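You operate a simulated robot arm through the tools that you are given. There is no shell and no other tool. Be economical: measure what you need, move in short steps, check, and stop when the job is done.

You are at the controls of a simulated robot arm. One attempt, no reset.

Task
Brush the muddy red potato clean at speed 1 and put it back.
Fine: switch off before you open the hood; at the end the hood is shut and the knob at 1; the rest ends as it began.

The check looks at the end state, three seconds after you hand in, the way a careful person would. Anything else that was tipped, shoved, dropped, spilled or broken makes it a failure.

Robot
A 6-joint arm with a two-finger parallel gripper, fixed in place. Base frame: the origin is at the foot of the arm, x ahead of it, y to its left, z up; the work surface is at about z = 900. Units: mm, rad, N and s.
With the tool pointing down near the work surface it reaches from about 240 to 660 mm from the base axis. Its first joint turns from -1.152 to 1.152 rad. Payload 2.9 kg.
Tool frame: the origin (TCP) lies between the finger pads and is the grasp point; the fingertips stand 30 mm ahead of it; z points along the fingers, y is the line along which they close. The gripper opens to 110 mm. The fingers are 20 mm wide and 10 mm thick; the gripper's body (48 by 112 mm) begins 55 mm behind the TCP.
Orientation is told as [roll, pitch, yaw] about the base's x, y, z axes, in that order, counted from this pose: with the fingers straight down and closing along the base's y, the tool's x points along the base's -x, its y along +y and its z along -z.

Tools
- The arm moves only by the tool play_rows. Its argument "rows" is one flat list of numbers, 6 for each row, row after row: the shift along the tool's x, y, z in mm, then the turn, a rotation vector about the tool's x, y, z in rad. In form: [x, y, z, rx, ry, rz, x, y, z, rx, ry, rz, ...]. A call has 1 to 12 rows; each row is the pose to reach, as a shift and turn from the pose commanded when the call began, along the tool's axes at that moment. "claw" is the finger opening in mm, from 0 to 110, set as the call begins (left out, the last holds). Rows are played at 5 a second. More than 50 mm and 0.15 rad between two rows, or a gripper value outside its range, and nothing of the call is played. Where a pose cannot be reached the arm comes as near as it can. A force on the tool above 40 N (or 10 N above the force at the start of the call, whichever is more), or a blocked arm, ends the call early, and 0.2 s more pass. Each finger travels about 108 mm/s and halts on what it meets, pressing with about 28 N; the grip force reading is that of the motor and also rises with nothing between the fingers. The clock runs only during rows and for 0.2 s after the last one: add rows that repeat a pose to give the fingers time. The reply holds the time, the measured pose of the TCP, the force on the tool along the base axes, the opening and the grip force, in the units named above and with some noise.
- Cameras (640 x 400 px; columns grow to the right, rows downward): "scene" is fixed at [71.3, 424.5, 1391.7]; the picture's right is [-0.82, -0.57, 0.00], its down [-0.28, 0.40, -0.87] and it looks along [0.50, -0.72, -0.48] (base axes); focal length 322 px, centre (320, 200). "wrist" rides on the gripper at [-36, 0, -57] in the tool frame; the picture's right is [0.00, -1.00, 0.00], its down [0.97, 0.00, -0.24] and it looks along [0.24, 0.00, 0.97] (tool axes); focal length 218 px, centre (320, 200). There is no depth. A picture from a camera that has moved, and an enlarged one, comes with that camera's place and axes in the base frame and with its lens.
- camera(camera): a new picture of that camera. It takes no simulated time.
- zoom(camera, box): a new picture of the part [left, top, right, bottom] of that camera's present view, enlarged. It takes no simulated time.
- sign_off(): hands the job in; it is judged then, once.

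Work in short steps. Places have to be worked out from the pictures, the camera data and where the tool is seen: move nearer, look again, correct. Check each grasp and each placing, and mend what went wrong. You have 120 turns and 68 pictures in all, those below and enlarged ones among them. Open the gripper and draw the arm clear of the work before you hand the job in, unless the task says otherwise; then end with one line.

The tools are called after "Call:" by a JSON object that holds its "method" and its "body". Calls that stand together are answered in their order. play_rows: Moves the arm, as the interface text tells. Its arguments: {"type":"object","properties":{"rows":{"type":"array","items":{"type":"number"}},"claw":{"type":"number"}},"required":["rows"]} The other tools are called the same way: camera (camera) takes a picture; zoom (camera, box) takes an enlarged picture of a part of a camera's view; sign_off () hands the job in.

At the start:

```text
time_s: 0.0
tcp_pos: [434.2, 48.7, 1257.0]
tcp_rot: [-0.001, 0.0, -0.001]
force: [0.2, 0.5, 1.0]
grip_width: 110.2
finger_force: 0.1
```

scene: 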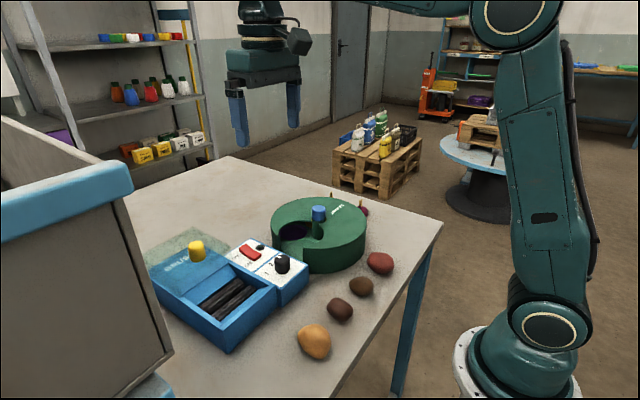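
wrist: 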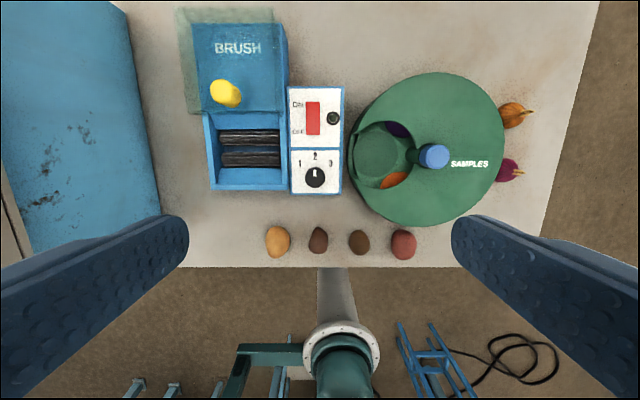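

I'll look closely at the potatoes and at the brush machine first.

Call:
{"method": "zoom", "body": {"camera": "wrist", "box": [240, 160, 440, 280]}}

Call:
{"method": "zoom", "body": {"camera": "scene", "box": [270, 180, 420, 370]}}

Call:
{"method": "zoom", "body": {"camera": "scene", "box": [130, 210, 330, 360]}}

Call:
{"method": "zoom", "body": {"camera": "wrist", "box": [170, 0, 360, 200]}}

```text
3.20 times, centred on (340, 220) of wrist
camera zoom: at [471.2, 48.6, 1314.6], right [0.0, -1.0, 0.0], down [-0.97, 0.0, 0.24], along [-0.24, 0.0, -0.97], focal length 698 px, centre (256, 136)
```

zoom: 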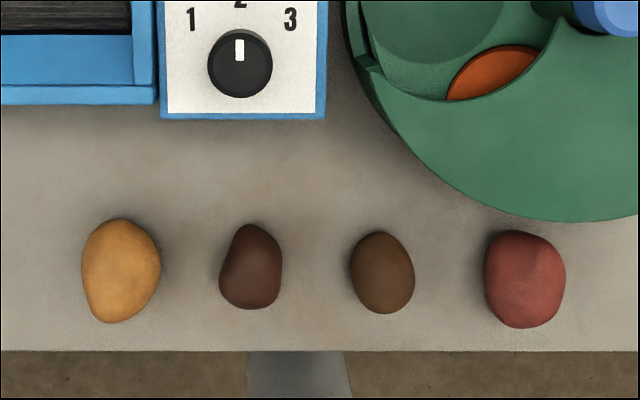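

```text
2.11 times, centred on (345, 275) of scene
camera zoom: at [71.3, 424.5, 1391.7], right [-0.82, -0.57, 0.0], down [-0.28, 0.4, -0.87], along [0.5, -0.72, -0.48], focal length 678 px, centre (267, 42)
```

zoom: 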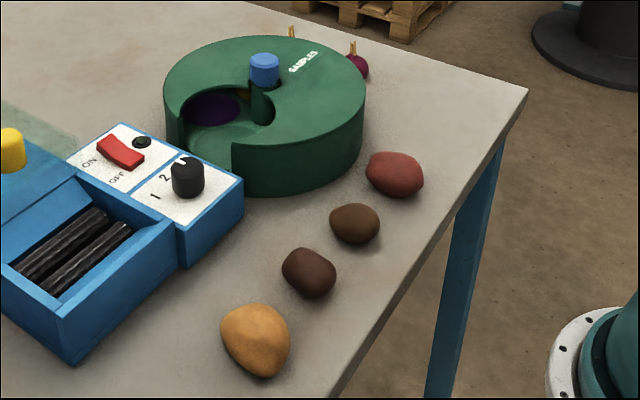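

```text
2.67 times, centred on (230, 285) of scene
camera zoom: at [71.3, 424.5, 1391.7], right [-0.82, -0.57, 0.0], down [-0.28, 0.4, -0.87], along [0.5, -0.72, -0.48], focal length 858 px, centre (560, -27)
```

zoom: 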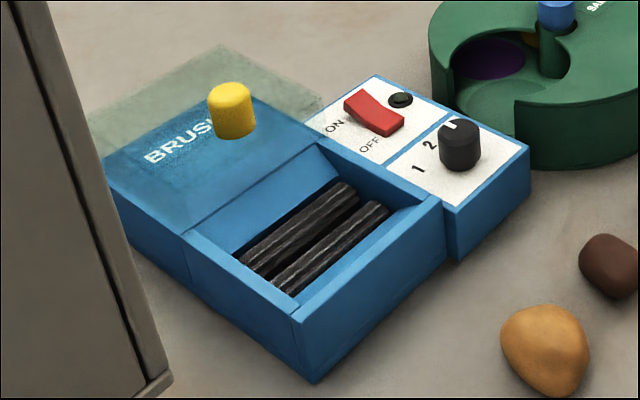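

```text
2.00 times, centred on (265, 100) of wrist
camera zoom: at [471.2, 48.6, 1314.6], right [0.0, -1.0, 0.0], down [-0.97, 0.0, 0.24], along [-0.24, 0.0, -0.97], focal length 436 px, centre (430, 400)
```

zoom: 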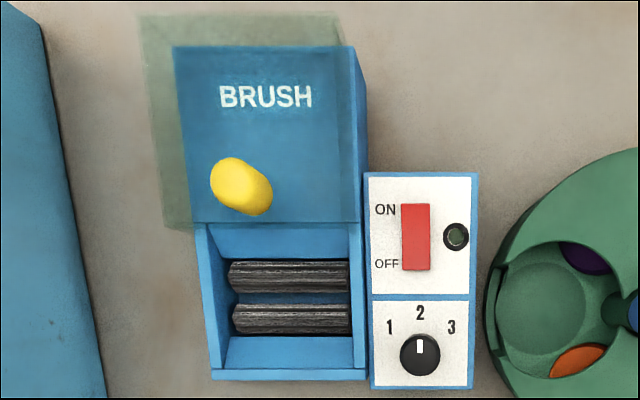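

Readings so far:
- The potato second from the left is reddish-brown, so I take it as the muddy red one, at about (290, 52).
- The knob is at about (424, 54) with its top near z 980, and it points to 2.
- The hood is slid open at the back.

Next I move above the knob for a closer look.

Call:
{"method": "play_rows", "body": {"rows": [5, 3, 45, 0, 0, 0, 10, 5, 90, 0, 0, 0, 10, 5, 137, 0, 0, 0, 10, 5, 137, 0, 0, 0], "claw": 60}}

Call:
{"method": "camera", "body": {"camera": "wrist"}}

Call:
{"method": "camera", "body": {"camera": "scene"}}

```text
time_s: 1.0
tcp_pos: [428.2, 50.8, 1118.5]
tcp_rot: [-0.001, 0.0, -0.001]
force: [-0.3, -0.2, 0.3]
grip_width: 60.2
finger_force: 0.0
```

```text
61 pictures are left
camera wrist: at [464.2, 52.3, 1177.2], right [0.0, -1.0, 0.0], down [-0.97, 0.0, 0.24], along [-0.24, 0.0, -0.97], focal length 218 px, centre (320, 200)
```

wrist: 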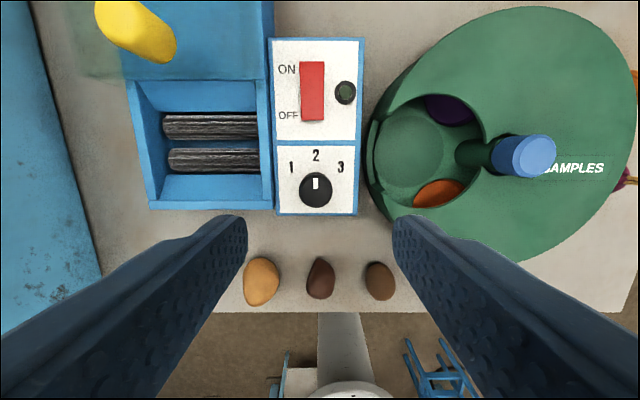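

```text
60 pictures are left
```

scene: 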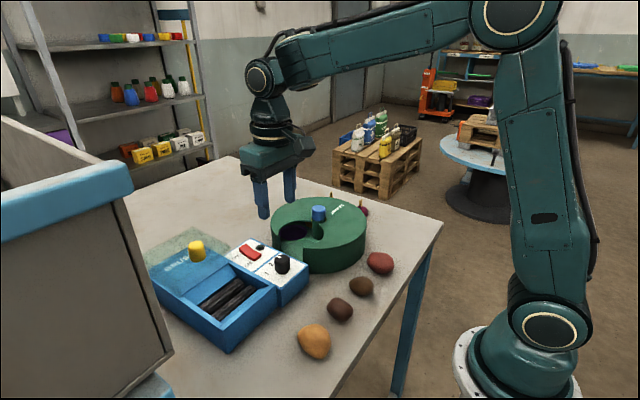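

The knob centre works out to about (424.5, 56), with its top near z 976. I descend around it with a 50 mm opening.

Call:
{"method": "play_rows", "body": {"rows": [3.7, 4, 45, 0, 0, 0, 3.7, 4, 90, 0, 0, 0, 3.7, 4, 110, 0, 0, 0, 3.7, 4, 129, 0, 0, 0, 3.7, 4, 129, 0, 0, 0], "claw": 50}}

Call:
{"method": "camera", "body": {"camera": "wrist"}}

Call:
{"method": "zoom", "body": {"camera": "scene", "box": [190, 180, 350, 340]}}

```text
time_s: 2.2
tcp_pos: [420.5, 55.2, 993.6]
tcp_rot: [0.0, -0.001, -0.001]
force: [-0.5, -0.2, -0.1]
grip_width: 50.2
finger_force: 0.0
```

```text
59 pictures are left
camera wrist: at [458.9, 56.6, 1051.0], right [0.0, -1.0, 0.0], down [-0.97, 0.0, 0.24], along [-0.24, 0.0, -0.97], focal length 218 px, centre (320, 200)
```

wrist: 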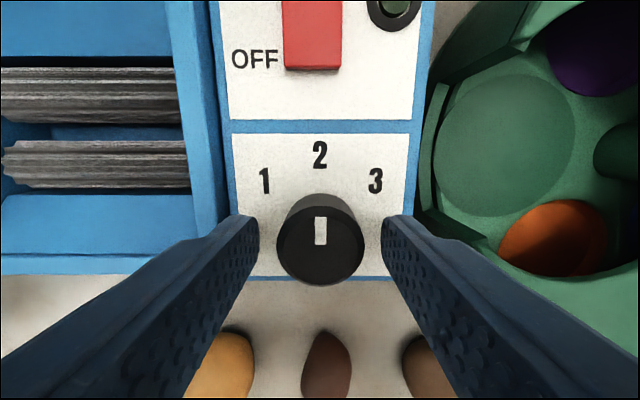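

```text
2.50 times, centred on (270, 260) of scene
camera zoom: at [71.3, 424.5, 1391.7], right [-0.82, -0.57, 0.0], down [-0.28, 0.4, -0.87], along [0.5, -0.72, -0.48], focal length 805 px, centre (445, 50)
```

zoom: 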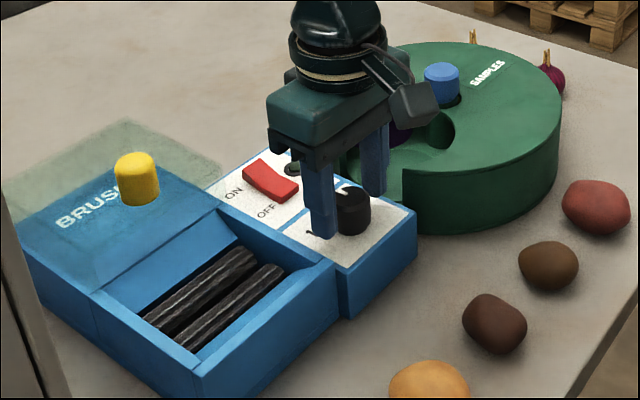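

The knob sits between the fingers and the fingertips are just above the panel. I shift 2 mm and close.

Call:
{"method": "play_rows", "body": {"rows": [-2, 0, 0, 0, 0, 0, -2, 0, 0, 0, 0, 0, -2, 0, 0, 0, 0, 0], "claw": 15}}

```text
time_s: 3.0
tcp_pos: [422.3, 55.2, 992.8]
tcp_rot: [-0.001, 0.002, 0.001]
force: [-17.6, 1.0, 18.4]
grip_width: 31.4
finger_force: 44.9
```

I have the knob at 31 mm. Now I turn it from 2 toward 1, counter-clockwise seen from above, by about 50°.

Call:
{"method": "play_rows", "body": {"rows": [0, 0, 0, 0, 0, -0.145, 0, 0, 0, 0, 0, -0.29, 0, 0, 0, 0, 0, -0.435, 0, 0, 0, 0, 0, -0.58, 0, 0, 0, 0, 0, -0.725, 0, 0, 0, 0, 0, -0.87, 0, 0, 0, 0, 0, -0.87]}}

Call:
{"method": "camera", "body": {"camera": "wrist"}}

```text
time_s: 4.6
tcp_pos: [422.6, 56.4, 991.7]
tcp_rot: [-0.003, -0.001, 0.871]
force: [-6.1, -17.8, 32.2]
grip_width: 31.6
finger_force: 44.8
```

```text
57 pictures are left
camera wrist: at [446.7, 84.5, 1050.1], right [0.76, -0.64, 0.0], down [-0.63, -0.74, 0.24], along [-0.15, -0.18, -0.97], focal length 218 px, centre (320, 200)
```

wrist: 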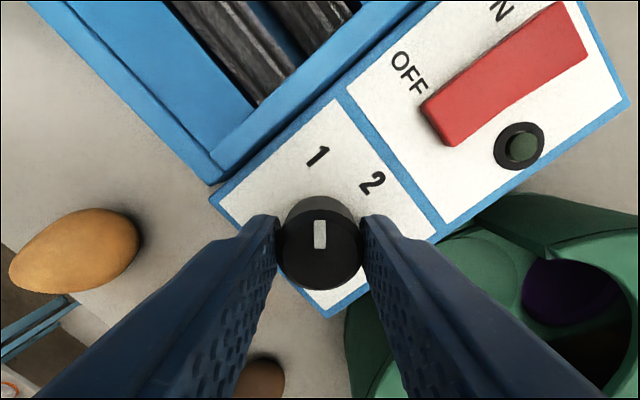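

The pointer now lines up with label 1. I open, rise and turn back.

Call:
{"method": "play_rows", "body": {"rows": [0, 0, 0, 0, 0, 0, 0, 0, 0, 0, 0, 0, 0, 0, -40, 0, 0, 0, 0, 0, -80, 0, 0, 0.145, 0, 0, -110, 0, 0, 0.29, 0, 0, -110, 0, 0, 0.435, 0, 0, -110, 0, 0, 0.58, 0, 0, -110, 0, 0, 0.725, 0, 0, -110, 0, 0, 0.87, 0, 0, -110, 0, 0, 0.87], "claw": 50}}

Call:
{"method": "camera", "body": {"camera": "wrist"}}

```text
time_s: 6.8
tcp_pos: [422.3, 58.0, 1100.2]
tcp_rot: [0.001, 0.001, -0.002]
force: [0.4, -0.4, -0.9]
grip_width: 50.2
finger_force: 0.1
```

```text
56 pictures are left
camera wrist: at [458.7, 57.8, 1158.2], right [0.0, -1.0, 0.0], down [-0.97, 0.0, 0.24], along [-0.24, 0.0, -0.97], focal length 218 px, centre (320, 200)
```

wrist: 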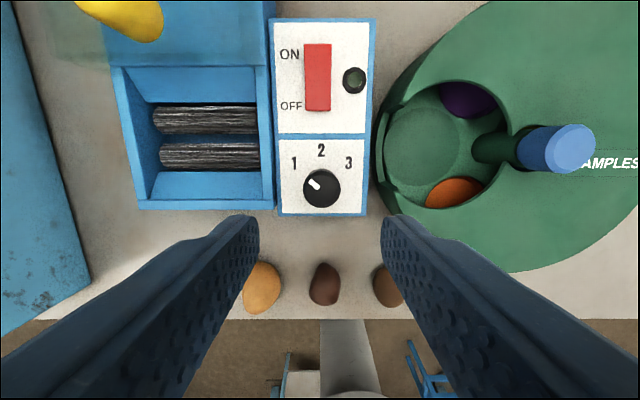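

The knob reads 1. The potato is at about (292, 53), so I move above it and look before grasping.

Call:
{"method": "play_rows", "body": {"rows": [45, -2, 0, 0, 0, 0, 90, -4, 0, 0, 0, 0, 130, -5, 20, 0, 0, 0, 130, -5, 60, 0, 0, 0, 130, -5, 95, 0, 0, 0, 130, -5, 95, 0, 0, 0], "claw": 64}}

Call:
{"method": "camera", "body": {"camera": "wrist"}}

Call:
{"method": "zoom", "body": {"camera": "scene", "box": [240, 200, 440, 370]}}

```text
time_s: 8.2
tcp_pos: [289.5, 50.0, 1002.7]
tcp_rot: [0.001, 0.001, 0.0]
force: [-0.5, -0.3, 0.2]
grip_width: 64.2
finger_force: 0.1
```

```text
55 pictures are left
camera wrist: at [327.5, 50.7, 1061.3], right [0.0, -1.0, 0.0], down [-0.97, 0.0, 0.24], along [-0.24, 0.0, -0.97], focal length 218 px, centre (320, 200)
```

wrist: 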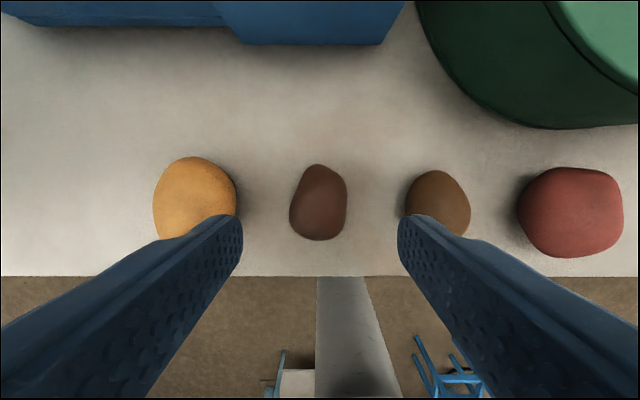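

```text
2.35 times, centred on (340, 285) of scene
camera zoom: at [71.3, 424.5, 1391.7], right [-0.82, -0.57, 0.0], down [-0.28, 0.4, -0.87], along [0.5, -0.72, -0.48], focal length 757 px, centre (273, 0)
```

zoom: 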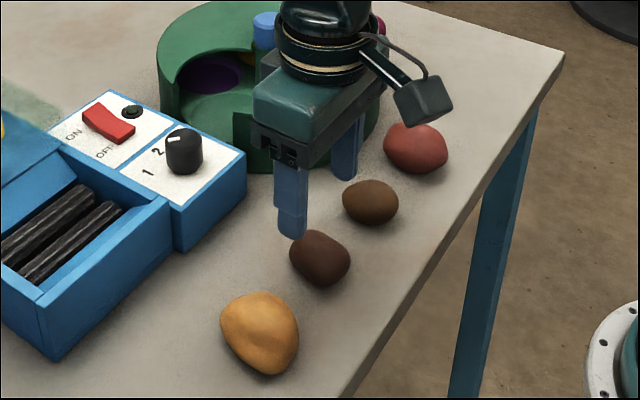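

This one is clearly reddish compared with its yellow-brown neighbour. It is at about (291, 52), so I descend to TCP z ≈ 936.

Call:
{"method": "play_rows", "body": {"rows": [0, 1, 35, 0, 0, 0, 0, 1, 67, 0, 0, 0, 0, 1, 67, 0, 0, 0]}}

Call:
{"method": "play_rows", "body": {"rows": [0, 0, 0, 0, 0, 0, 0, 0, 0, 0, 0, 0, 0, 0, 0, 0, 0, 0], "claw": 20}}

Call:
{"method": "camera", "body": {"camera": "wrist"}}

```text
time_s: 9.0
tcp_pos: [290.2, 50.7, 935.6]
tcp_rot: [0.0, -0.001, 0.0]
force: [-0.4, 0.5, 0.1]
grip_width: 64.1
finger_force: 0.1
```

```text
time_s: 9.8
tcp_pos: [290.5, 51.2, 936.6]
tcp_rot: [0.0, -0.001, 0.0]
force: [0.0, -0.1, -0.2]
grip_width: 35.9
finger_force: 28.0
```

```text
53 pictures are left
camera wrist: at [328.3, 51.8, 994.3], right [0.0, -1.0, 0.0], down [-0.97, 0.0, 0.24], along [-0.24, 0.0, -0.97], focal length 218 px, centre (320, 200)
```

wrist: 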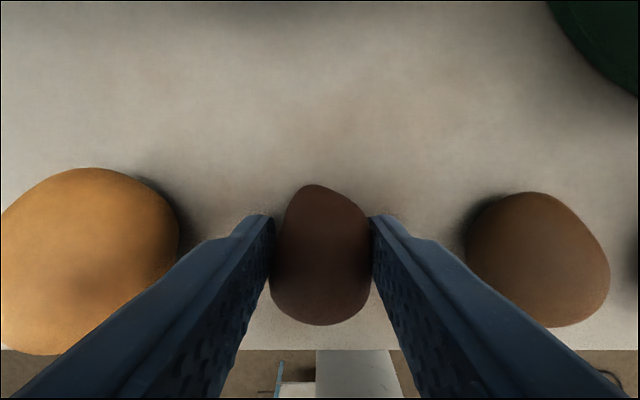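

The potato is gripped at 36 mm. I lift it and carry it to above the brush bin.

Call:
{"method": "play_rows", "body": {"rows": [0, 0, -40, 0, 0, 0, 0, 0, -85, 0, 0, 0, 0, 0, -130, 0, 0, 0, -40, 25, -140, 0, 0, 0, -80, 50, -140, 0, 0, 0, -120, 75, -140, 0, 0, 0, -150, 100, -140, 0, 0, 0, -170, 113, -140, 0, 0, 0, -170, 113, -140, 0, 0, 0]}}

Call:
{"method": "camera", "body": {"camera": "wrist"}}

Call:
{"method": "camera", "body": {"camera": "scene"}}

```text
time_s: 11.8
tcp_pos: [462.5, 164.8, 1079.6]
tcp_rot: [0.0, -0.001, 0.001]
force: [0.4, 0.2, -0.1]
grip_width: 19.9
finger_force: 0.1
```

```text
52 pictures are left
camera wrist: at [500.1, 164.9, 1137.4], right [0.0, -1.0, 0.0], down [-0.97, 0.0, 0.24], along [-0.24, 0.0, -0.97], focal length 218 px, centre (320, 200)
```

wrist: 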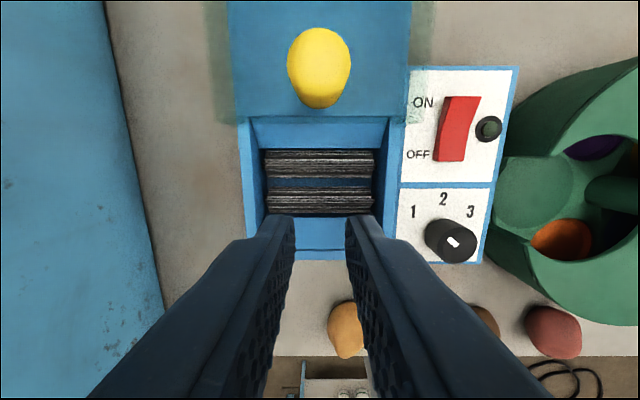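

```text
51 pictures are left
```

scene: 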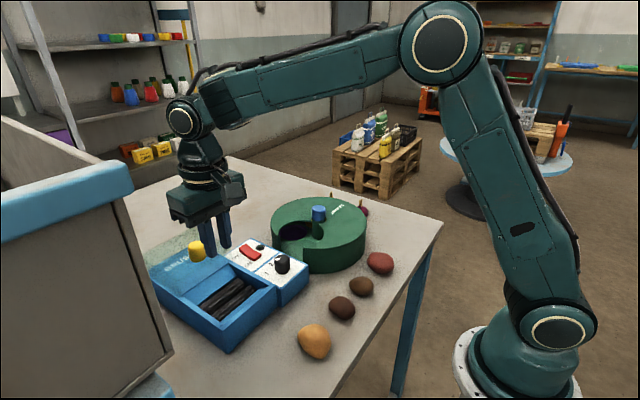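

The gripper is empty: the potato slipped out and still lies at its old spot. Its narrow end faces +x, so I'll go back, look again, and grip lower and nearer the widest part.

Call:
{"method": "play_rows", "body": {"rows": [40, -25, 0, 0, 0, 0, 80, -50, 0, 0, 0, 0, 120, -75, 0, 0, 0, 0, 150, -100, 0, 0, 0, 0, 170, -113, 0, 0, 0, 0, 170, -113, 40, 0, 0, 0, 170, -113, 85, 0, 0, 0, 170, -113, 85, 0, 0, 0], "claw": 70}}

Call:
{"method": "camera", "body": {"camera": "wrist"}}

Call:
{"method": "zoom", "body": {"camera": "scene", "box": [290, 260, 410, 350]}}

```text
time_s: 13.6
tcp_pos: [293.0, 50.5, 992.2]
tcp_rot: [-0.001, 0.0, 0.001]
force: [0.2, -0.3, 0.3]
grip_width: 70.1
finger_force: 0.1
```

```text
50 pictures are left
camera wrist: at [329.9, 51.0, 1049.4], right [0.0, -1.0, 0.0], down [-0.97, 0.0, 0.24], along [-0.24, 0.0, -0.97], focal length 218 px, centre (320, 200)
```

wrist: 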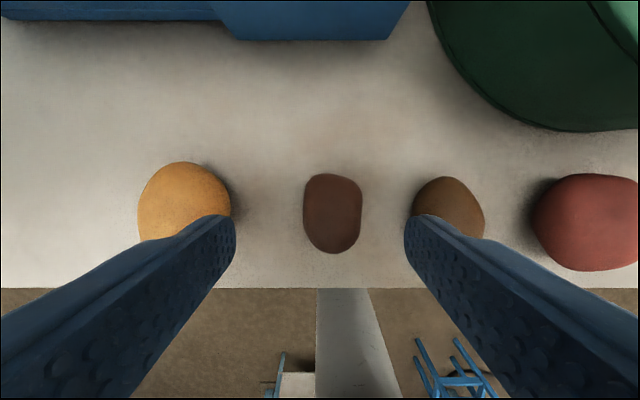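

```text
4.44 times, centred on (350, 305) of scene
camera zoom: at [71.3, 424.5, 1391.7], right [-0.82, -0.57, 0.0], down [-0.28, 0.4, -0.87], along [0.5, -0.72, -0.48], focal length 1430 px, centre (187, -267)
```

zoom: 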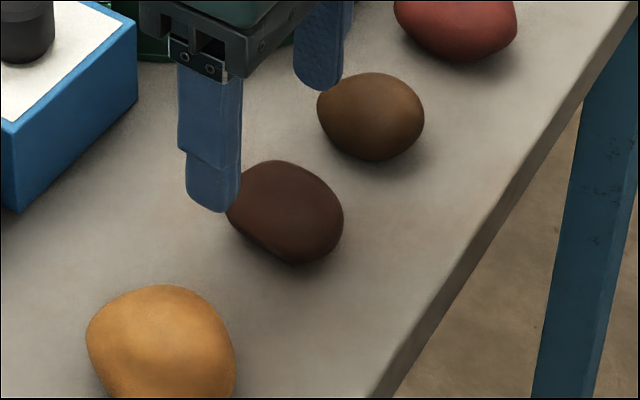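

The potato has rolled about 9 mm and is now at about (288, 43), aligned with x. I set a 54 mm opening and descend lower, to TCP z ≈ 931.

Call:
{"method": "play_rows", "body": {"rows": [5.5, -8, 0, 0, 0, 0, 5.5, -8, 30, 0, 0, 0, 5.5, -8, 61, 0, 0, 0, 5.5, -8, 61, 0, 0, 0], "claw": 54}}

Call:
{"method": "camera", "body": {"camera": "wrist"}}

Call:
{"method": "zoom", "body": {"camera": "scene", "box": [290, 260, 410, 350]}}

```text
time_s: 14.6
tcp_pos: [285.8, 41.8, 932.8]
tcp_rot: [-0.001, -0.002, 0.0]
force: [0.1, 0.5, 0.7]
grip_width: 53.8
finger_force: 0.0
```

```text
48 pictures are left
camera wrist: at [323.7, 42.9, 990.4], right [0.0, -1.0, 0.0], down [-0.97, 0.0, 0.24], along [-0.24, 0.0, -0.97], focal length 218 px, centre (320, 200)
```

wrist: 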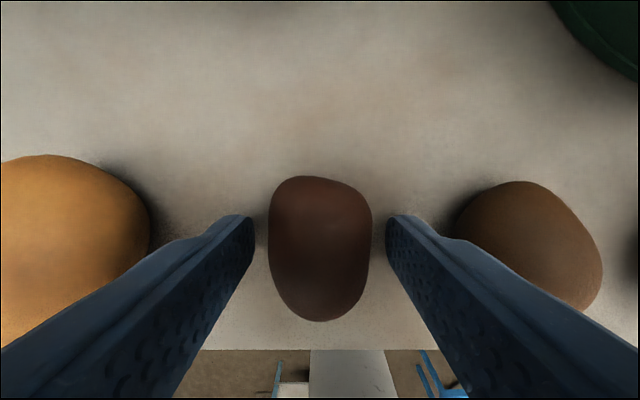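

```text
4.44 times, centred on (350, 305) of scene
camera zoom: at [71.3, 424.5, 1391.7], right [-0.82, -0.57, 0.0], down [-0.28, 0.4, -0.87], along [0.5, -0.72, -0.48], focal length 1430 px, centre (187, -267)
```

zoom: 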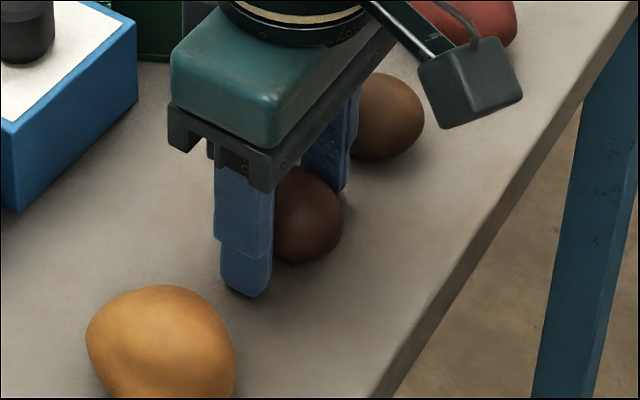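

The potato is centred between the fingers. I close fully, then lift gently.

Call:
{"method": "play_rows", "body": {"rows": [0, 0, 0, 0, 0, 0, 0, 0, 0, 0, 0, 0, 0, 0, 0, 0, 0, 0, 0, 0, -3, 0, 0, 0, 0, 0, -7, 0, 0, 0, 0, 0, -12, 0, 0, 0, 0, 0, -18, 0, 0, 0, 0, 0, -25, 0, 0, 0], "claw": 0}}

Call:
{"method": "camera", "body": {"camera": "wrist"}}

Call:
{"method": "zoom", "body": {"camera": "scene", "box": [290, 240, 410, 330]}}

```text
time_s: 16.4
tcp_pos: [287.3, 45.5, 958.6]
tcp_rot: [0.0, -0.001, 0.0]
force: [-0.3, -0.2, 0.5]
grip_width: 35.4
finger_force: 27.8
```

```text
46 pictures are left
camera wrist: at [324.7, 45.6, 1015.8], right [0.0, -1.0, 0.0], down [-0.97, 0.0, 0.24], along [-0.24, 0.0, -0.97], focal length 218 px, centre (320, 200)
```

wrist: 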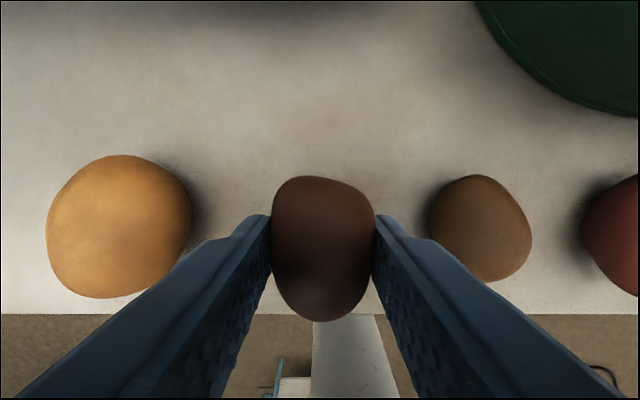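

```text
4.44 times, centred on (350, 285) of scene
camera zoom: at [71.3, 424.5, 1391.7], right [-0.82, -0.57, 0.0], down [-0.28, 0.4, -0.87], along [0.5, -0.72, -0.48], focal length 1430 px, centre (187, -178)
```

zoom: 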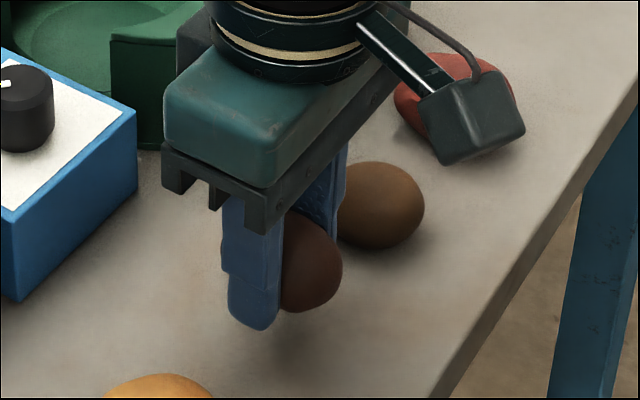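

The potato is held off the table. I raise it and carry it slowly to above the bin.

Call:
{"method": "play_rows", "body": {"rows": [0, 0, -12, 0, 0, 0, 0, 0, -28, 0, 0, 0, 0, 0, -46, 0, 0, 0, 0, 0, -64, 0, 0, 0, 0, 0, -82, 0, 0, 0, 0, 0, -100, 0, 0, 0, 0, 0, -112, 0, 0, 0, -5, 4, -115, 0, 0, 0, -18, 12, -115, 0, 0, 0, -36, 24, -115, 0, 0, 0, -54, 36, -115, 0, 0, 0, -72, 48, -115, 0, 0, 0]}}

Call:
{"method": "play_rows", "body": {"rows": [-10, 7, 0, 0, 0, 0, -26, 18, 0, 0, 0, 0, -44, 30, 0, 0, 0, 0, -62, 42, 0, 0, 0, 0, -80, 54, 0, 0, 0, 0, -95, 65, 0, 0, 0, 0, -103, 71, 0, 0, 0, 0, -105, 72, 0, 0, 0, 0, -105, 72, 0, 0, 0, 0]}}

Call:
{"method": "camera", "body": {"camera": "wrist"}}

```text
time_s: 19.0
tcp_pos: [360.0, 94.3, 1071.2]
tcp_rot: [0.0, -0.001, 0.0]
force: [0.4, 0.8, -0.8]
grip_width: 35.1
finger_force: 28.2
```

```text
time_s: 21.0
tcp_pos: [463.6, 165.6, 1073.0]
tcp_rot: [-0.001, -0.001, -0.001]
force: [-0.5, 0.0, -1.3]
grip_width: 35.2
finger_force: 27.8
```

```text
44 pictures are left
camera wrist: at [501.0, 165.9, 1131.1], right [0.0, -1.0, 0.0], down [-0.97, 0.0, 0.24], along [-0.24, 0.0, -0.97], focal length 218 px, centre (320, 200)
```

wrist: 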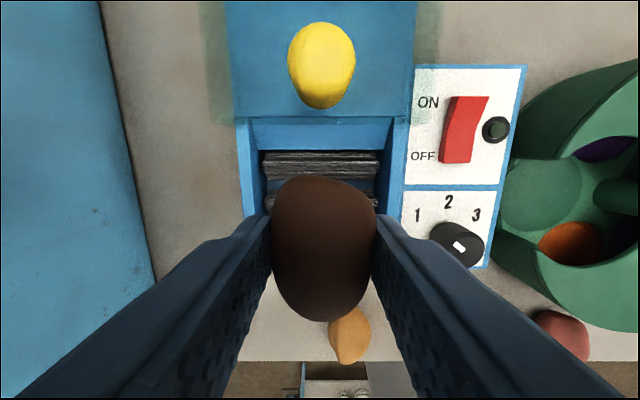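

The potato is above the rollers. I lower it slowly to just above them, then check.

Call:
{"method": "play_rows", "body": {"rows": [-2, -1, 10, 0, 0, 0, -2, -1, 25, 0, 0, 0, -2, -1, 42, 0, 0, 0, -2, -1, 59, 0, 0, 0, -2, -1, 74, 0, 0, 0, -2, -1, 84, 0, 0, 0, -2, -1, 88, 0, 0, 0, -2, -1, 88, 0, 0, 0]}}

Call:
{"method": "camera", "body": {"camera": "wrist"}}

Call:
{"method": "zoom", "body": {"camera": "scene", "box": [140, 190, 320, 360]}}

```text
time_s: 22.8
tcp_pos: [464.3, 165.7, 984.8]
tcp_rot: [0.0, 0.001, -0.001]
force: [-0.4, 0.9, 0.1]
grip_width: 35.1
finger_force: 28.0
```

```text
43 pictures are left
camera wrist: at [503.4, 165.8, 1042.5], right [0.0, -1.0, 0.0], down [-0.97, 0.0, 0.24], along [-0.24, 0.0, -0.97], focal length 218 px, centre (320, 200)
```

wrist: 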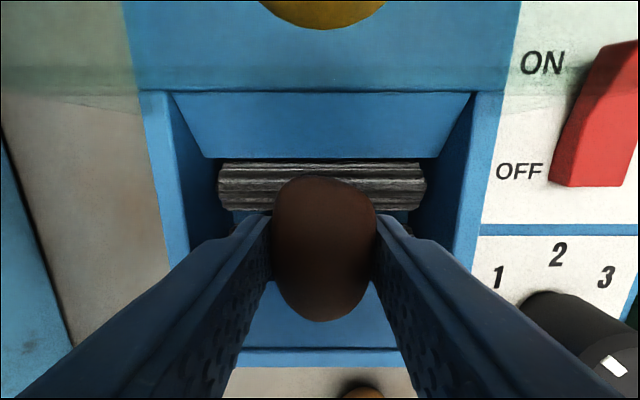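

```text
2.35 times, centred on (230, 275) of scene
camera zoom: at [71.3, 424.5, 1391.7], right [-0.82, -0.57, 0.0], down [-0.28, 0.4, -0.87], along [0.5, -0.72, -0.48], focal length 757 px, centre (532, 24)
```

zoom: 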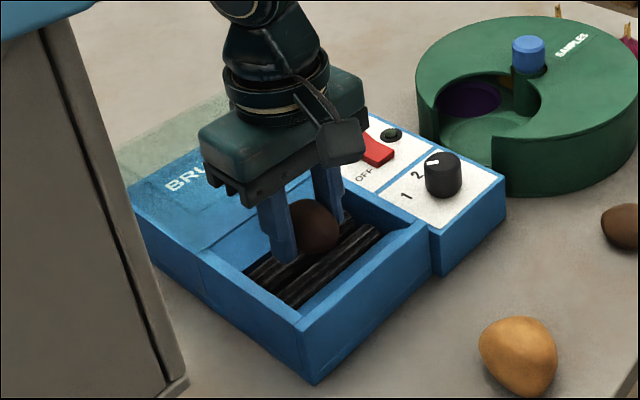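

The roller tops look to be around z 936–945. I lower in small steps until I feel contact.

Call:
{"method": "play_rows", "body": {"rows": [0, 0, 3, 0, 0, 0, 0, 0, 6, 0, 0, 0, 0, 0, 9, 0, 0, 0, 0, 0, 12, 0, 0, 0, 0, 0, 12, 0, 0, 0]}}

Call:
{"method": "zoom", "body": {"camera": "scene", "box": [170, 240, 290, 330]}}

```text
time_s: 24.0
tcp_pos: [468.0, 163.6, 975.9]
tcp_rot: [0.001, -0.002, 0.0]
force: [-0.4, -0.9, 21.4]
grip_width: 35.5
finger_force: 27.5
```

```text
4.44 times, centred on (230, 285) of scene
camera zoom: at [70.9, 424.4, 1391.8], right [-0.82, -0.57, 0.0], down [-0.28, 0.4, -0.87], along [0.5, -0.72, -0.48], focal length 1430 px, centre (720, -178)
```

zoom: 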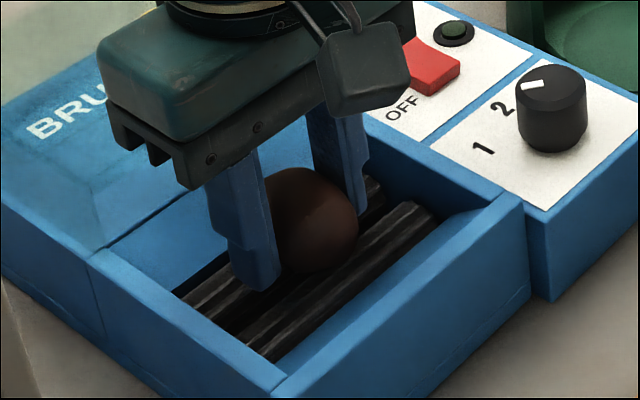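

I feel 21 N from the potato resting on both rollers. I release it and rise straight up.

Call:
{"method": "play_rows", "body": {"rows": [0, 0, -2, 0, 0, 0, 0, 0, -2, 0, 0, 0, 0, 0, -2, 0, 0, 0, 0, 0, -2, 0, 0, 0, 0, 0, -20, 0, 0, 0, 0, 0, -45, 0, 0, 0, 0, 0, -80, 0, 0, 0, 0, 0, -110, 0, 0, 0, 0, 0, -110, 0, 0, 0], "claw": 62}}

Call:
{"method": "camera", "body": {"camera": "wrist"}}

Call:
{"method": "zoom", "body": {"camera": "scene", "box": [140, 210, 300, 350]}}

```text
time_s: 26.0
tcp_pos: [463.0, 164.8, 1081.5]
tcp_rot: [0.001, 0.001, -0.001]
force: [0.5, -0.8, 0.2]
grip_width: 62.0
finger_force: 0.1
```

```text
40 pictures are left
camera wrist: at [500.0, 165.6, 1139.0], right [0.0, -1.0, 0.0], down [-0.97, 0.0, 0.24], along [-0.24, 0.0, -0.97], focal length 218 px, centre (320, 200)
```

wrist: 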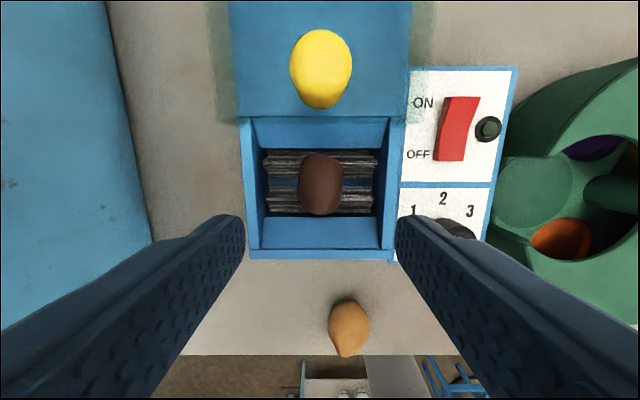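

```text
2.86 times, centred on (220, 280) of scene
camera zoom: at [71.2, 424.5, 1391.7], right [-0.82, -0.57, 0.0], down [-0.28, 0.4, -0.87], along [0.5, -0.72, -0.48], focal length 920 px, centre (606, -29)
```

zoom: 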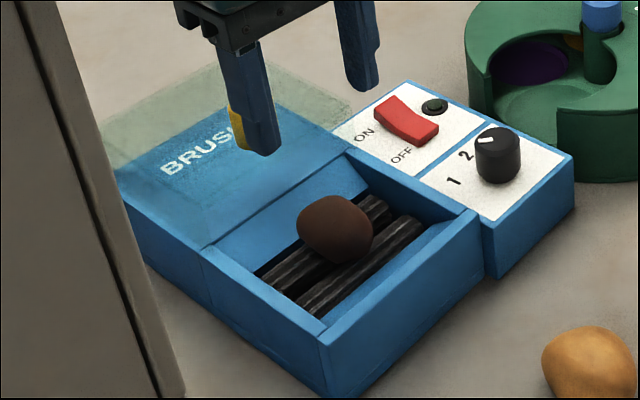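

The potato sits on the rollers. The hood handle is at about (536, 166), z 1000–1030, so I move over it and come down around it.

Call:
{"method": "play_rows", "body": {"rows": [-36, 0, 0, 0, 0, 0, -72, 0, 0, 0, 0, 0, -72, 0, 20, 0, 0, 0, -72, 0, 40, 0, 0, 0, -72, 0, 45, 0, 0, 0, -72, 0, 45, 0, 0, 0], "claw": 60}}

Call:
{"method": "camera", "body": {"camera": "wrist"}}

Call:
{"method": "zoom", "body": {"camera": "scene", "box": [130, 180, 290, 310]}}

```text
time_s: 27.4
tcp_pos: [538.4, 165.2, 1037.1]
tcp_rot: [-0.001, 0.0, -0.001]
force: [-0.3, 0.5, -0.2]
grip_width: 60.2
finger_force: 0.0
```

```text
38 pictures are left
camera wrist: at [575.6, 163.8, 1095.0], right [0.0, -1.0, 0.0], down [-0.97, 0.0, 0.24], along [-0.24, 0.0, -0.97], focal length 218 px, centre (320, 200)
```

wrist: 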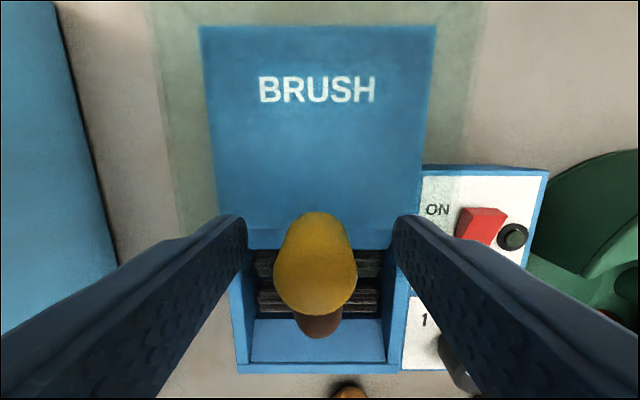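

```text
3.08 times, centred on (210, 245) of scene
camera zoom: at [71.3, 424.5, 1391.7], right [-0.82, -0.57, 0.0], down [-0.28, 0.4, -0.87], along [0.5, -0.72, -0.48], focal length 990 px, centre (658, 62)
```

zoom: 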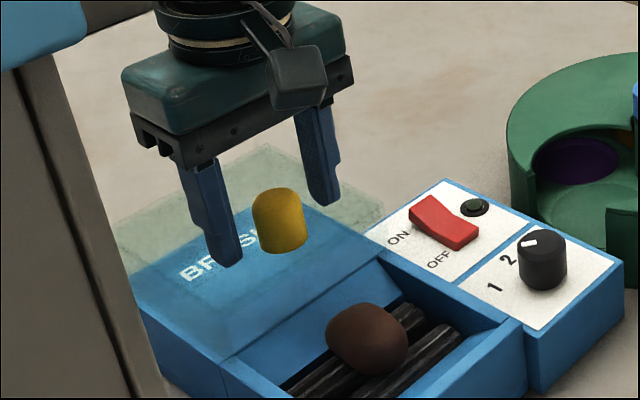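

The handle is at x ≈ 533, so I shift 5 mm back toward the robot and close on it.

Call:
{"method": "play_rows", "body": {"rows": [5, 0.5, 0, 0, 0, 0, 5, 0.5, 0, 0, 0, 0, 5, 0.5, 0, 0, 0, 0], "claw": 60}}

Call:
{"method": "play_rows", "body": {"rows": [0, 0, 0, 0, 0, 0, 0, 0, 0, 0, 0, 0, 0, 0, 0, 0, 0, 0], "claw": 12}}

```text
time_s: 28.2
tcp_pos: [532.6, 164.3, 1037.6]
tcp_rot: [0.0, 0.0, 0.001]
force: [0.0, 0.2, 0.1]
grip_width: 59.8
finger_force: 0.0
```

```text
time_s: 29.0
tcp_pos: [534.0, 164.9, 1036.7]
tcp_rot: [-0.001, 0.0, 0.003]
force: [0.3, 9.0, -0.6]
grip_width: 27.5
finger_force: 44.7
```

The handle is gripped at 27.5 mm. I slide the hood toward the robot, 30 mm first as a test.

Call:
{"method": "play_rows", "body": {"rows": [5, 0, 0, 0, 0, 0, 12, 0, 0, 0, 0, 0, 20, 0, 0, 0, 0, 0, 30, 0, 0, 0, 0, 0, 30, 0, 0, 0, 0, 0]}}

Call:
{"method": "zoom", "body": {"camera": "scene", "box": [130, 180, 290, 350]}}

```text
time_s: 30.2
tcp_pos: [502.7, 165.8, 1037.5]
tcp_rot: [0.002, -0.001, 0.003]
force: [-1.2, 20.2, 7.4]
grip_width: 27.8
finger_force: 45.1
```

```text
2.35 times, centred on (210, 265) of scene
camera zoom: at [71.1, 425.1, 1391.5], right [-0.82, -0.57, 0.0], down [-0.28, 0.4, -0.87], along [0.5, -0.72, -0.48], focal length 757 px, centre (579, 47)
```

zoom: 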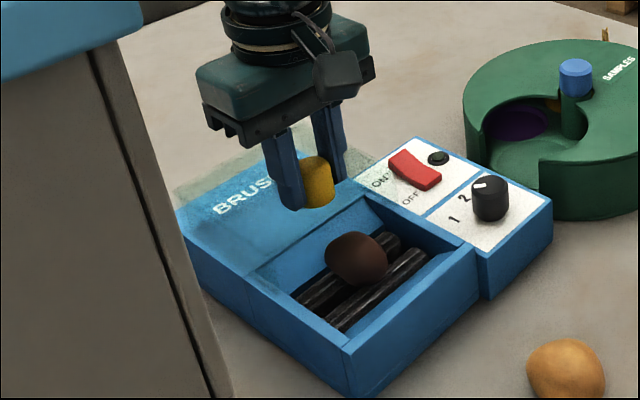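

The hood is sliding along. I ease the side load and go on another 75 mm.

Call:
{"method": "play_rows", "body": {"rows": [4, 1, 0, 0, 0, 0, 12, 1.5, 0, 0, 0, 0, 24, 1.5, 0, 0, 0, 0, 36, 1.5, 0, 0, 0, 0, 48, 1.5, 0, 0, 0, 0, 58, 1.5, 0, 0, 0, 0, 65, 1.5, 0, 0, 0, 0, 70, 1.5, 0, 0, 0, 0, 75, 1.5, 0, 0, 0, 0]}}

Call:
{"method": "zoom", "body": {"camera": "scene", "box": [130, 180, 290, 350]}}

```text
time_s: 32.2
tcp_pos: [427.4, 165.2, 1037.1]
tcp_rot: [-0.001, 0.005, -0.005]
force: [-0.4, -4.7, -18.8]
grip_width: 27.7
finger_force: 45.4
```

```text
2.35 times, centred on (210, 265) of scene
camera zoom: at [71.5, 424.4, 1391.7], right [-0.82, -0.57, 0.0], down [-0.28, 0.4, -0.87], along [0.5, -0.72, -0.49], focal length 757 px, centre (579, 47)
```

zoom: 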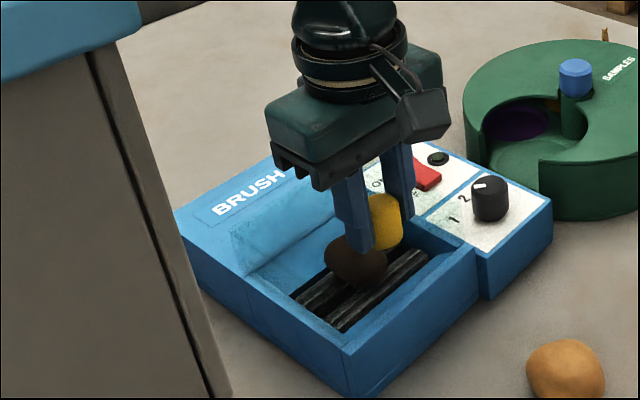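

No end stop yet. I keep going in small steps until the hood meets its stop.

Call:
{"method": "play_rows", "body": {"rows": [4, 0, 0, 0, 0, 0, 8, 0, 0, 0, 0, 0, 12, 0, 0, 0, 0, 0, 16, 0, 0, 0, 0, 0, 20, 0, 0, 0, 0, 0, 24, 0, 0, 0, 0, 0, 28, 0, 0, 0, 0, 0]}}

Call:
{"method": "camera", "body": {"camera": "wrist"}}

Call:
{"method": "zoom", "body": {"camera": "scene", "box": [140, 200, 300, 360]}}

```text
time_s: 33.8
tcp_pos: [398.8, 167.2, 1038.3]
tcp_rot: [0.0, 0.0, 0.003]
force: [0.3, 0.0, -0.8]
grip_width: 11.9
finger_force: 0.1
```

```text
34 pictures are left
camera wrist: at [436.2, 166.5, 1095.4], right [0.0, -1.0, 0.0], down [-0.97, 0.0, 0.24], along [-0.24, 0.0, -0.97], focal length 218 px, centre (320, 200)
```

wrist: 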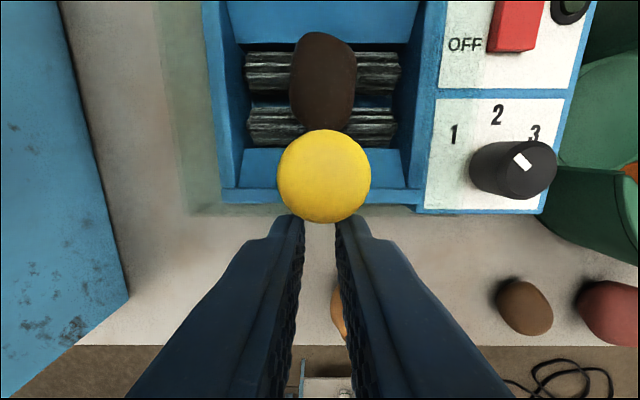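

```text
2.50 times, centred on (220, 280) of scene
camera zoom: at [71.2, 424.5, 1391.7], right [-0.82, -0.57, 0.0], down [-0.28, 0.4, -0.87], along [0.5, -0.72, -0.48], focal length 805 px, centre (570, 0)
```

zoom: 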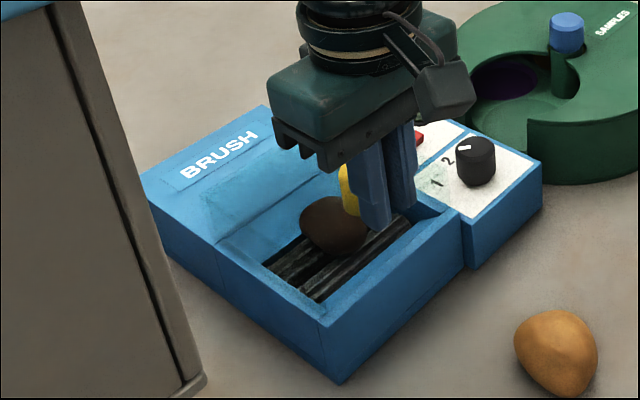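

The fingers slipped off when the hood hit its stop. The hood front now lines up with the box front and the handle is at x ≈ 427, so it is shut. I rise and move above the ON end of the rocker with the gripper closed.

Call:
{"method": "play_rows", "body": {"rows": [0, 0, -40, 0, 0, 0, 0, 0, -60, 0, 0, 0, -30, -27, -60, 0, 0, 0, -65, -55, -60, 0, 0, 0, -100, -82, -60, 0, 0, 0, -129, -107, -60, 0, 0, 0, -129, -107, -40, 0, 0, 0, -129, -107, -40, 0, 0, 0], "claw": 0}}

Call:
{"method": "camera", "body": {"camera": "wrist"}}

Call:
{"method": "zoom", "body": {"camera": "scene", "box": [140, 200, 300, 360]}}

```text
time_s: 35.6
tcp_pos: [530.5, 58.0, 1080.1]
tcp_rot: [-0.002, 0.0, 0.001]
force: [0.1, 0.8, 0.4]
grip_width: 0.0
finger_force: 27.9
```

```text
32 pictures are left
camera wrist: at [567.5, 57.9, 1136.6], right [0.0, -1.0, 0.0], down [-0.97, 0.0, 0.24], along [-0.24, 0.0, -0.97], focal length 218 px, centre (320, 200)
```

wrist: 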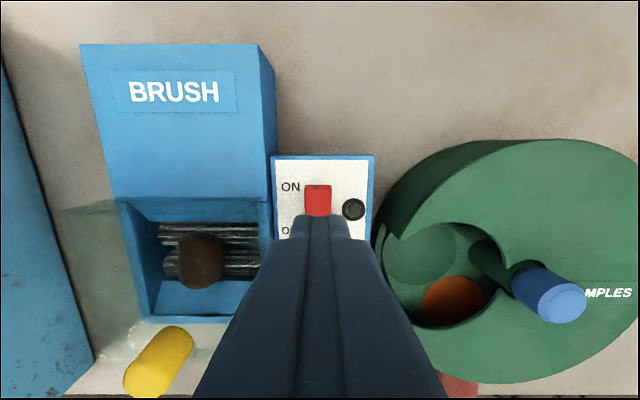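

```text
2.50 times, centred on (220, 280) of scene
camera zoom: at [71.3, 424.5, 1391.7], right [-0.82, -0.57, 0.0], down [-0.28, 0.4, -0.87], along [0.5, -0.72, -0.48], focal length 805 px, centre (570, 0)
```

zoom: 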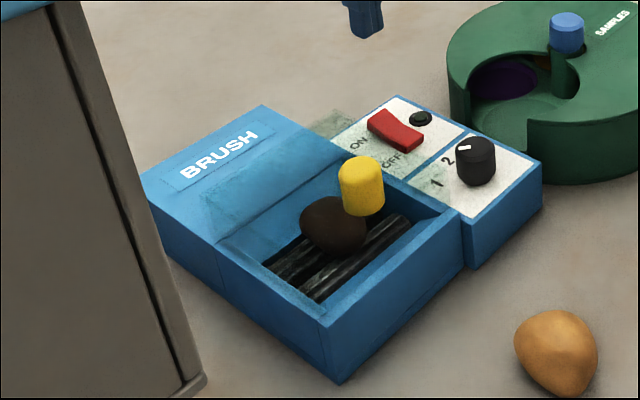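

The hood is shut over the potato. The ON end of the rocker is at about x 515–538, y 59, right under the fingertips. I press down in small steps.

Call:
{"method": "play_rows", "body": {"rows": [2, 1, 35, 0, 0, 0, 2, 1, 65, 0, 0, 0, 2, 1, 72, 0, 0, 0, 2, 1, 76, 0, 0, 0, 2, 1, 79, 0, 0, 0, 2, 1, 82, 0, 0, 0, 2, 1, 85, 0, 0, 0, 2, 1, 88, 0, 0, 0, 2, 1, 91, 0, 0, 0]}}

Call:
{"method": "zoom", "body": {"camera": "scene", "box": [190, 200, 310, 300]}}

```text
time_s: 37.6
tcp_pos: [526.0, 60.8, 988.2]
tcp_rot: [0.0, -0.003, 0.001]
force: [-5.3, -1.2, 10.9]
grip_width: 0.2
finger_force: 27.5
```

```text
4.00 times, centred on (250, 250) of scene
camera zoom: at [70.9, 424.4, 1391.8], right [-0.82, -0.57, 0.0], down [-0.28, 0.4, -0.87], along [0.5, -0.72, -0.48], focal length 1288 px, centre (600, 0)
```

zoom: 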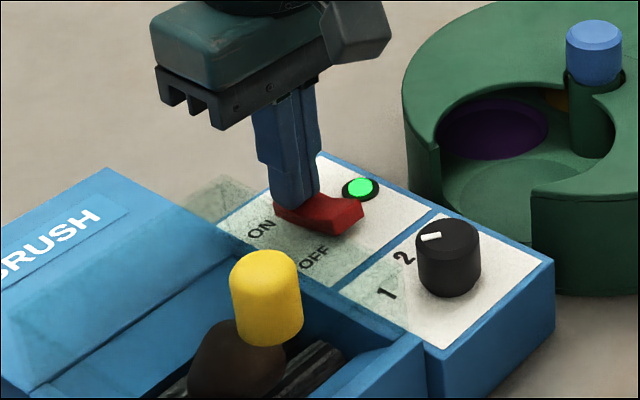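

The lamp is green, so the machine is running. I back off, let it brush and watch.

Call:
{"method": "play_rows", "body": {"rows": [0, 0, -20, 0, 0, 0, 0, 0, -50, 0, 0, 0, 0, 0, -50, 0, 0, 0, 0, 0, -50, 0, 0, 0, 0, 0, -50, 0, 0, 0, 0, 0, -50, 0, 0, 0, 0, 0, -50, 0, 0, 0, 0, 0, -50, 0, 0, 0, 0, 0, -50, 0, 0, 0, 0, 0, -50, 0, 0, 0, 0, 0, -50, 0, 0, 0, 0, 0, -50, 0, 0, 0]}}

Call:
{"method": "zoom", "body": {"camera": "scene", "box": [160, 220, 290, 340]}}

```text
time_s: 40.2
tcp_pos: [527.0, 59.9, 1036.6]
tcp_rot: [0.0, 0.0, -0.001]
force: [-0.2, 0.6, 0.4]
grip_width: 0.0
finger_force: 27.9
```

```text
3.33 times, centred on (225, 280) of scene
camera zoom: at [71.3, 424.5, 1391.7], right [-0.82, -0.57, 0.0], down [-0.28, 0.4, -0.87], along [0.5, -0.72, -0.48], focal length 1073 px, centre (637, -67)
```

zoom: 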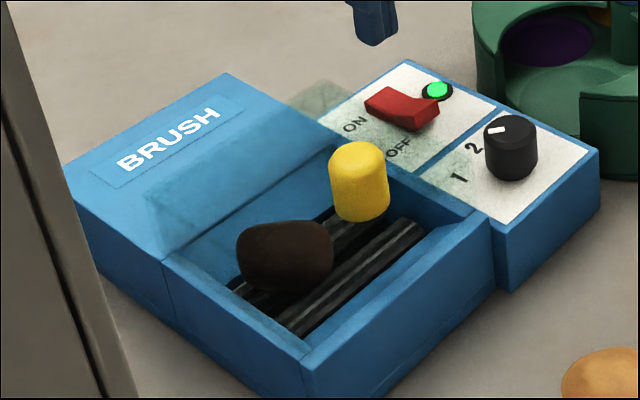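

The potato is turning on the rollers but still muddy, so I wait longer.

Call:
{"method": "play_rows", "body": {"rows": [0, 0, 0, 0, 0, 0, 0, 0, 0, 0, 0, 0, 0, 0, 0, 0, 0, 0, 0, 0, 0, 0, 0, 0, 0, 0, 0, 0, 0, 0, 0, 0, 0, 0, 0, 0, 0, 0, 0, 0, 0, 0, 0, 0, 0, 0, 0, 0, 0, 0, 0, 0, 0, 0, 0, 0, 0, 0, 0, 0, 0, 0, 0, 0, 0, 0, 0, 0, 0, 0, 0, 0]}}

Call:
{"method": "zoom", "body": {"camera": "scene", "box": [160, 220, 290, 340]}}

```text
time_s: 42.8
tcp_pos: [526.7, 59.0, 1036.7]
tcp_rot: [-0.001, 0.001, -0.001]
force: [0.3, -0.4, 0.5]
grip_width: 0.0
finger_force: 27.7
```

```text
3.33 times, centred on (225, 280) of scene
camera zoom: at [71.3, 424.5, 1391.7], right [-0.82, -0.57, 0.0], down [-0.28, 0.4, -0.87], along [0.5, -0.72, -0.48], focal length 1073 px, centre (637, -67)
```

zoom: 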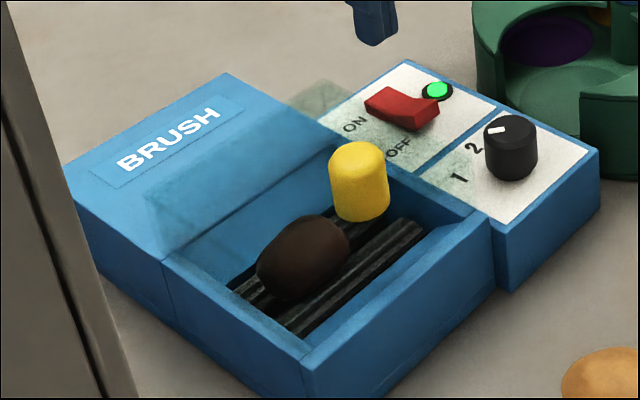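

It is tumbling and the colour is hardly changed yet. I wait another 5 s.

Call:
{"method": "play_rows", "body": {"rows": [0, 0, 0, 0, 0, 0, 0, 0, 0, 0, 0, 0, 0, 0, 0, 0, 0, 0, 0, 0, 0, 0, 0, 0, 0, 0, 0, 0, 0, 0, 0, 0, 0, 0, 0, 0, 0, 0, 0, 0, 0, 0, 0, 0, 0, 0, 0, 0, 0, 0, 0, 0, 0, 0, 0, 0, 0, 0, 0, 0, 0, 0, 0, 0, 0, 0, 0, 0, 0, 0, 0, 0]}}

Call:
{"method": "play_rows", "body": {"rows": [0, 0, 0, 0, 0, 0, 0, 0, 0, 0, 0, 0, 0, 0, 0, 0, 0, 0, 0, 0, 0, 0, 0, 0, 0, 0, 0, 0, 0, 0, 0, 0, 0, 0, 0, 0, 0, 0, 0, 0, 0, 0, 0, 0, 0, 0, 0, 0, 0, 0, 0, 0, 0, 0, 0, 0, 0, 0, 0, 0, 0, 0, 0, 0, 0, 0, 0, 0, 0, 0, 0, 0]}}

Call:
{"method": "zoom", "body": {"camera": "scene", "box": [160, 220, 290, 340]}}

```text
time_s: 45.4
tcp_pos: [526.7, 59.7, 1036.3]
tcp_rot: [-0.001, 0.0, -0.001]
force: [0.4, -0.2, 0.1]
grip_width: 0.0
finger_force: 28.0
```

```text
time_s: 48.0
tcp_pos: [525.7, 59.4, 1036.6]
tcp_rot: [-0.001, -0.001, 0.0]
force: [-0.3, 0.0, 0.4]
grip_width: 0.0
finger_force: 28.1
```

```text
3.33 times, centred on (225, 280) of scene
camera zoom: at [71.3, 424.5, 1391.7], right [-0.82, -0.57, 0.0], down [-0.28, 0.4, -0.87], along [0.5, -0.72, -0.48], focal length 1073 px, centre (637, -67)
```

zoom: 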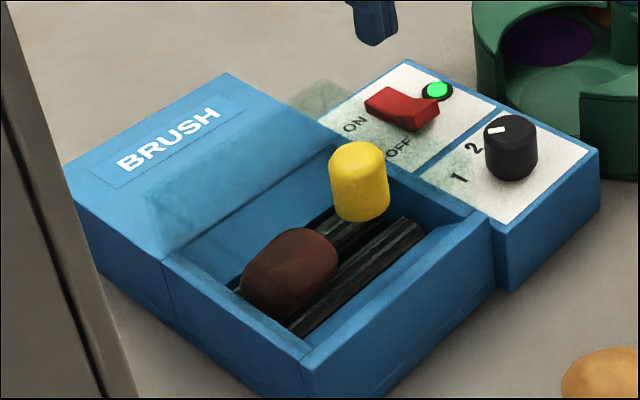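

It is getting redder. I carry on.

Call:
{"method": "play_rows", "body": {"rows": [0, 0, 0, 0, 0, 0, 0, 0, 0, 0, 0, 0, 0, 0, 0, 0, 0, 0, 0, 0, 0, 0, 0, 0, 0, 0, 0, 0, 0, 0, 0, 0, 0, 0, 0, 0, 0, 0, 0, 0, 0, 0, 0, 0, 0, 0, 0, 0, 0, 0, 0, 0, 0, 0, 0, 0, 0, 0, 0, 0, 0, 0, 0, 0, 0, 0, 0, 0, 0, 0, 0, 0]}}

Call:
{"method": "play_rows", "body": {"rows": [0, 0, 0, 0, 0, 0, 0, 0, 0, 0, 0, 0, 0, 0, 0, 0, 0, 0, 0, 0, 0, 0, 0, 0, 0, 0, 0, 0, 0, 0, 0, 0, 0, 0, 0, 0, 0, 0, 0, 0, 0, 0, 0, 0, 0, 0, 0, 0, 0, 0, 0, 0, 0, 0, 0, 0, 0, 0, 0, 0, 0, 0, 0, 0, 0, 0, 0, 0, 0, 0, 0, 0]}}

Call:
{"method": "zoom", "body": {"camera": "scene", "box": [160, 220, 290, 340]}}

```text
time_s: 50.6
tcp_pos: [526.7, 59.5, 1036.1]
tcp_rot: [-0.001, -0.001, 0.0]
force: [0.2, -0.8, 0.8]
grip_width: 0.0
finger_force: 27.7
```

```text
time_s: 53.2
tcp_pos: [527.2, 59.6, 1036.6]
tcp_rot: [0.0, 0.0, 0.0]
force: [-0.7, -0.9, 1.4]
grip_width: 0.0
finger_force: 27.8
```

```text
3.33 times, centred on (225, 280) of scene
camera zoom: at [71.3, 424.5, 1391.7], right [-0.82, -0.57, 0.0], down [-0.28, 0.4, -0.87], along [0.5, -0.72, -0.48], focal length 1073 px, centre (637, -67)
```

zoom: 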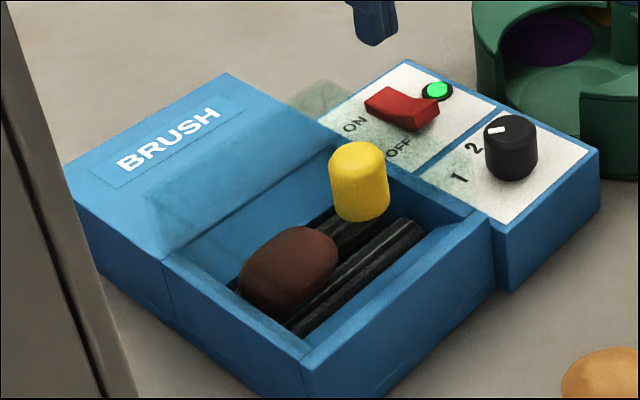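

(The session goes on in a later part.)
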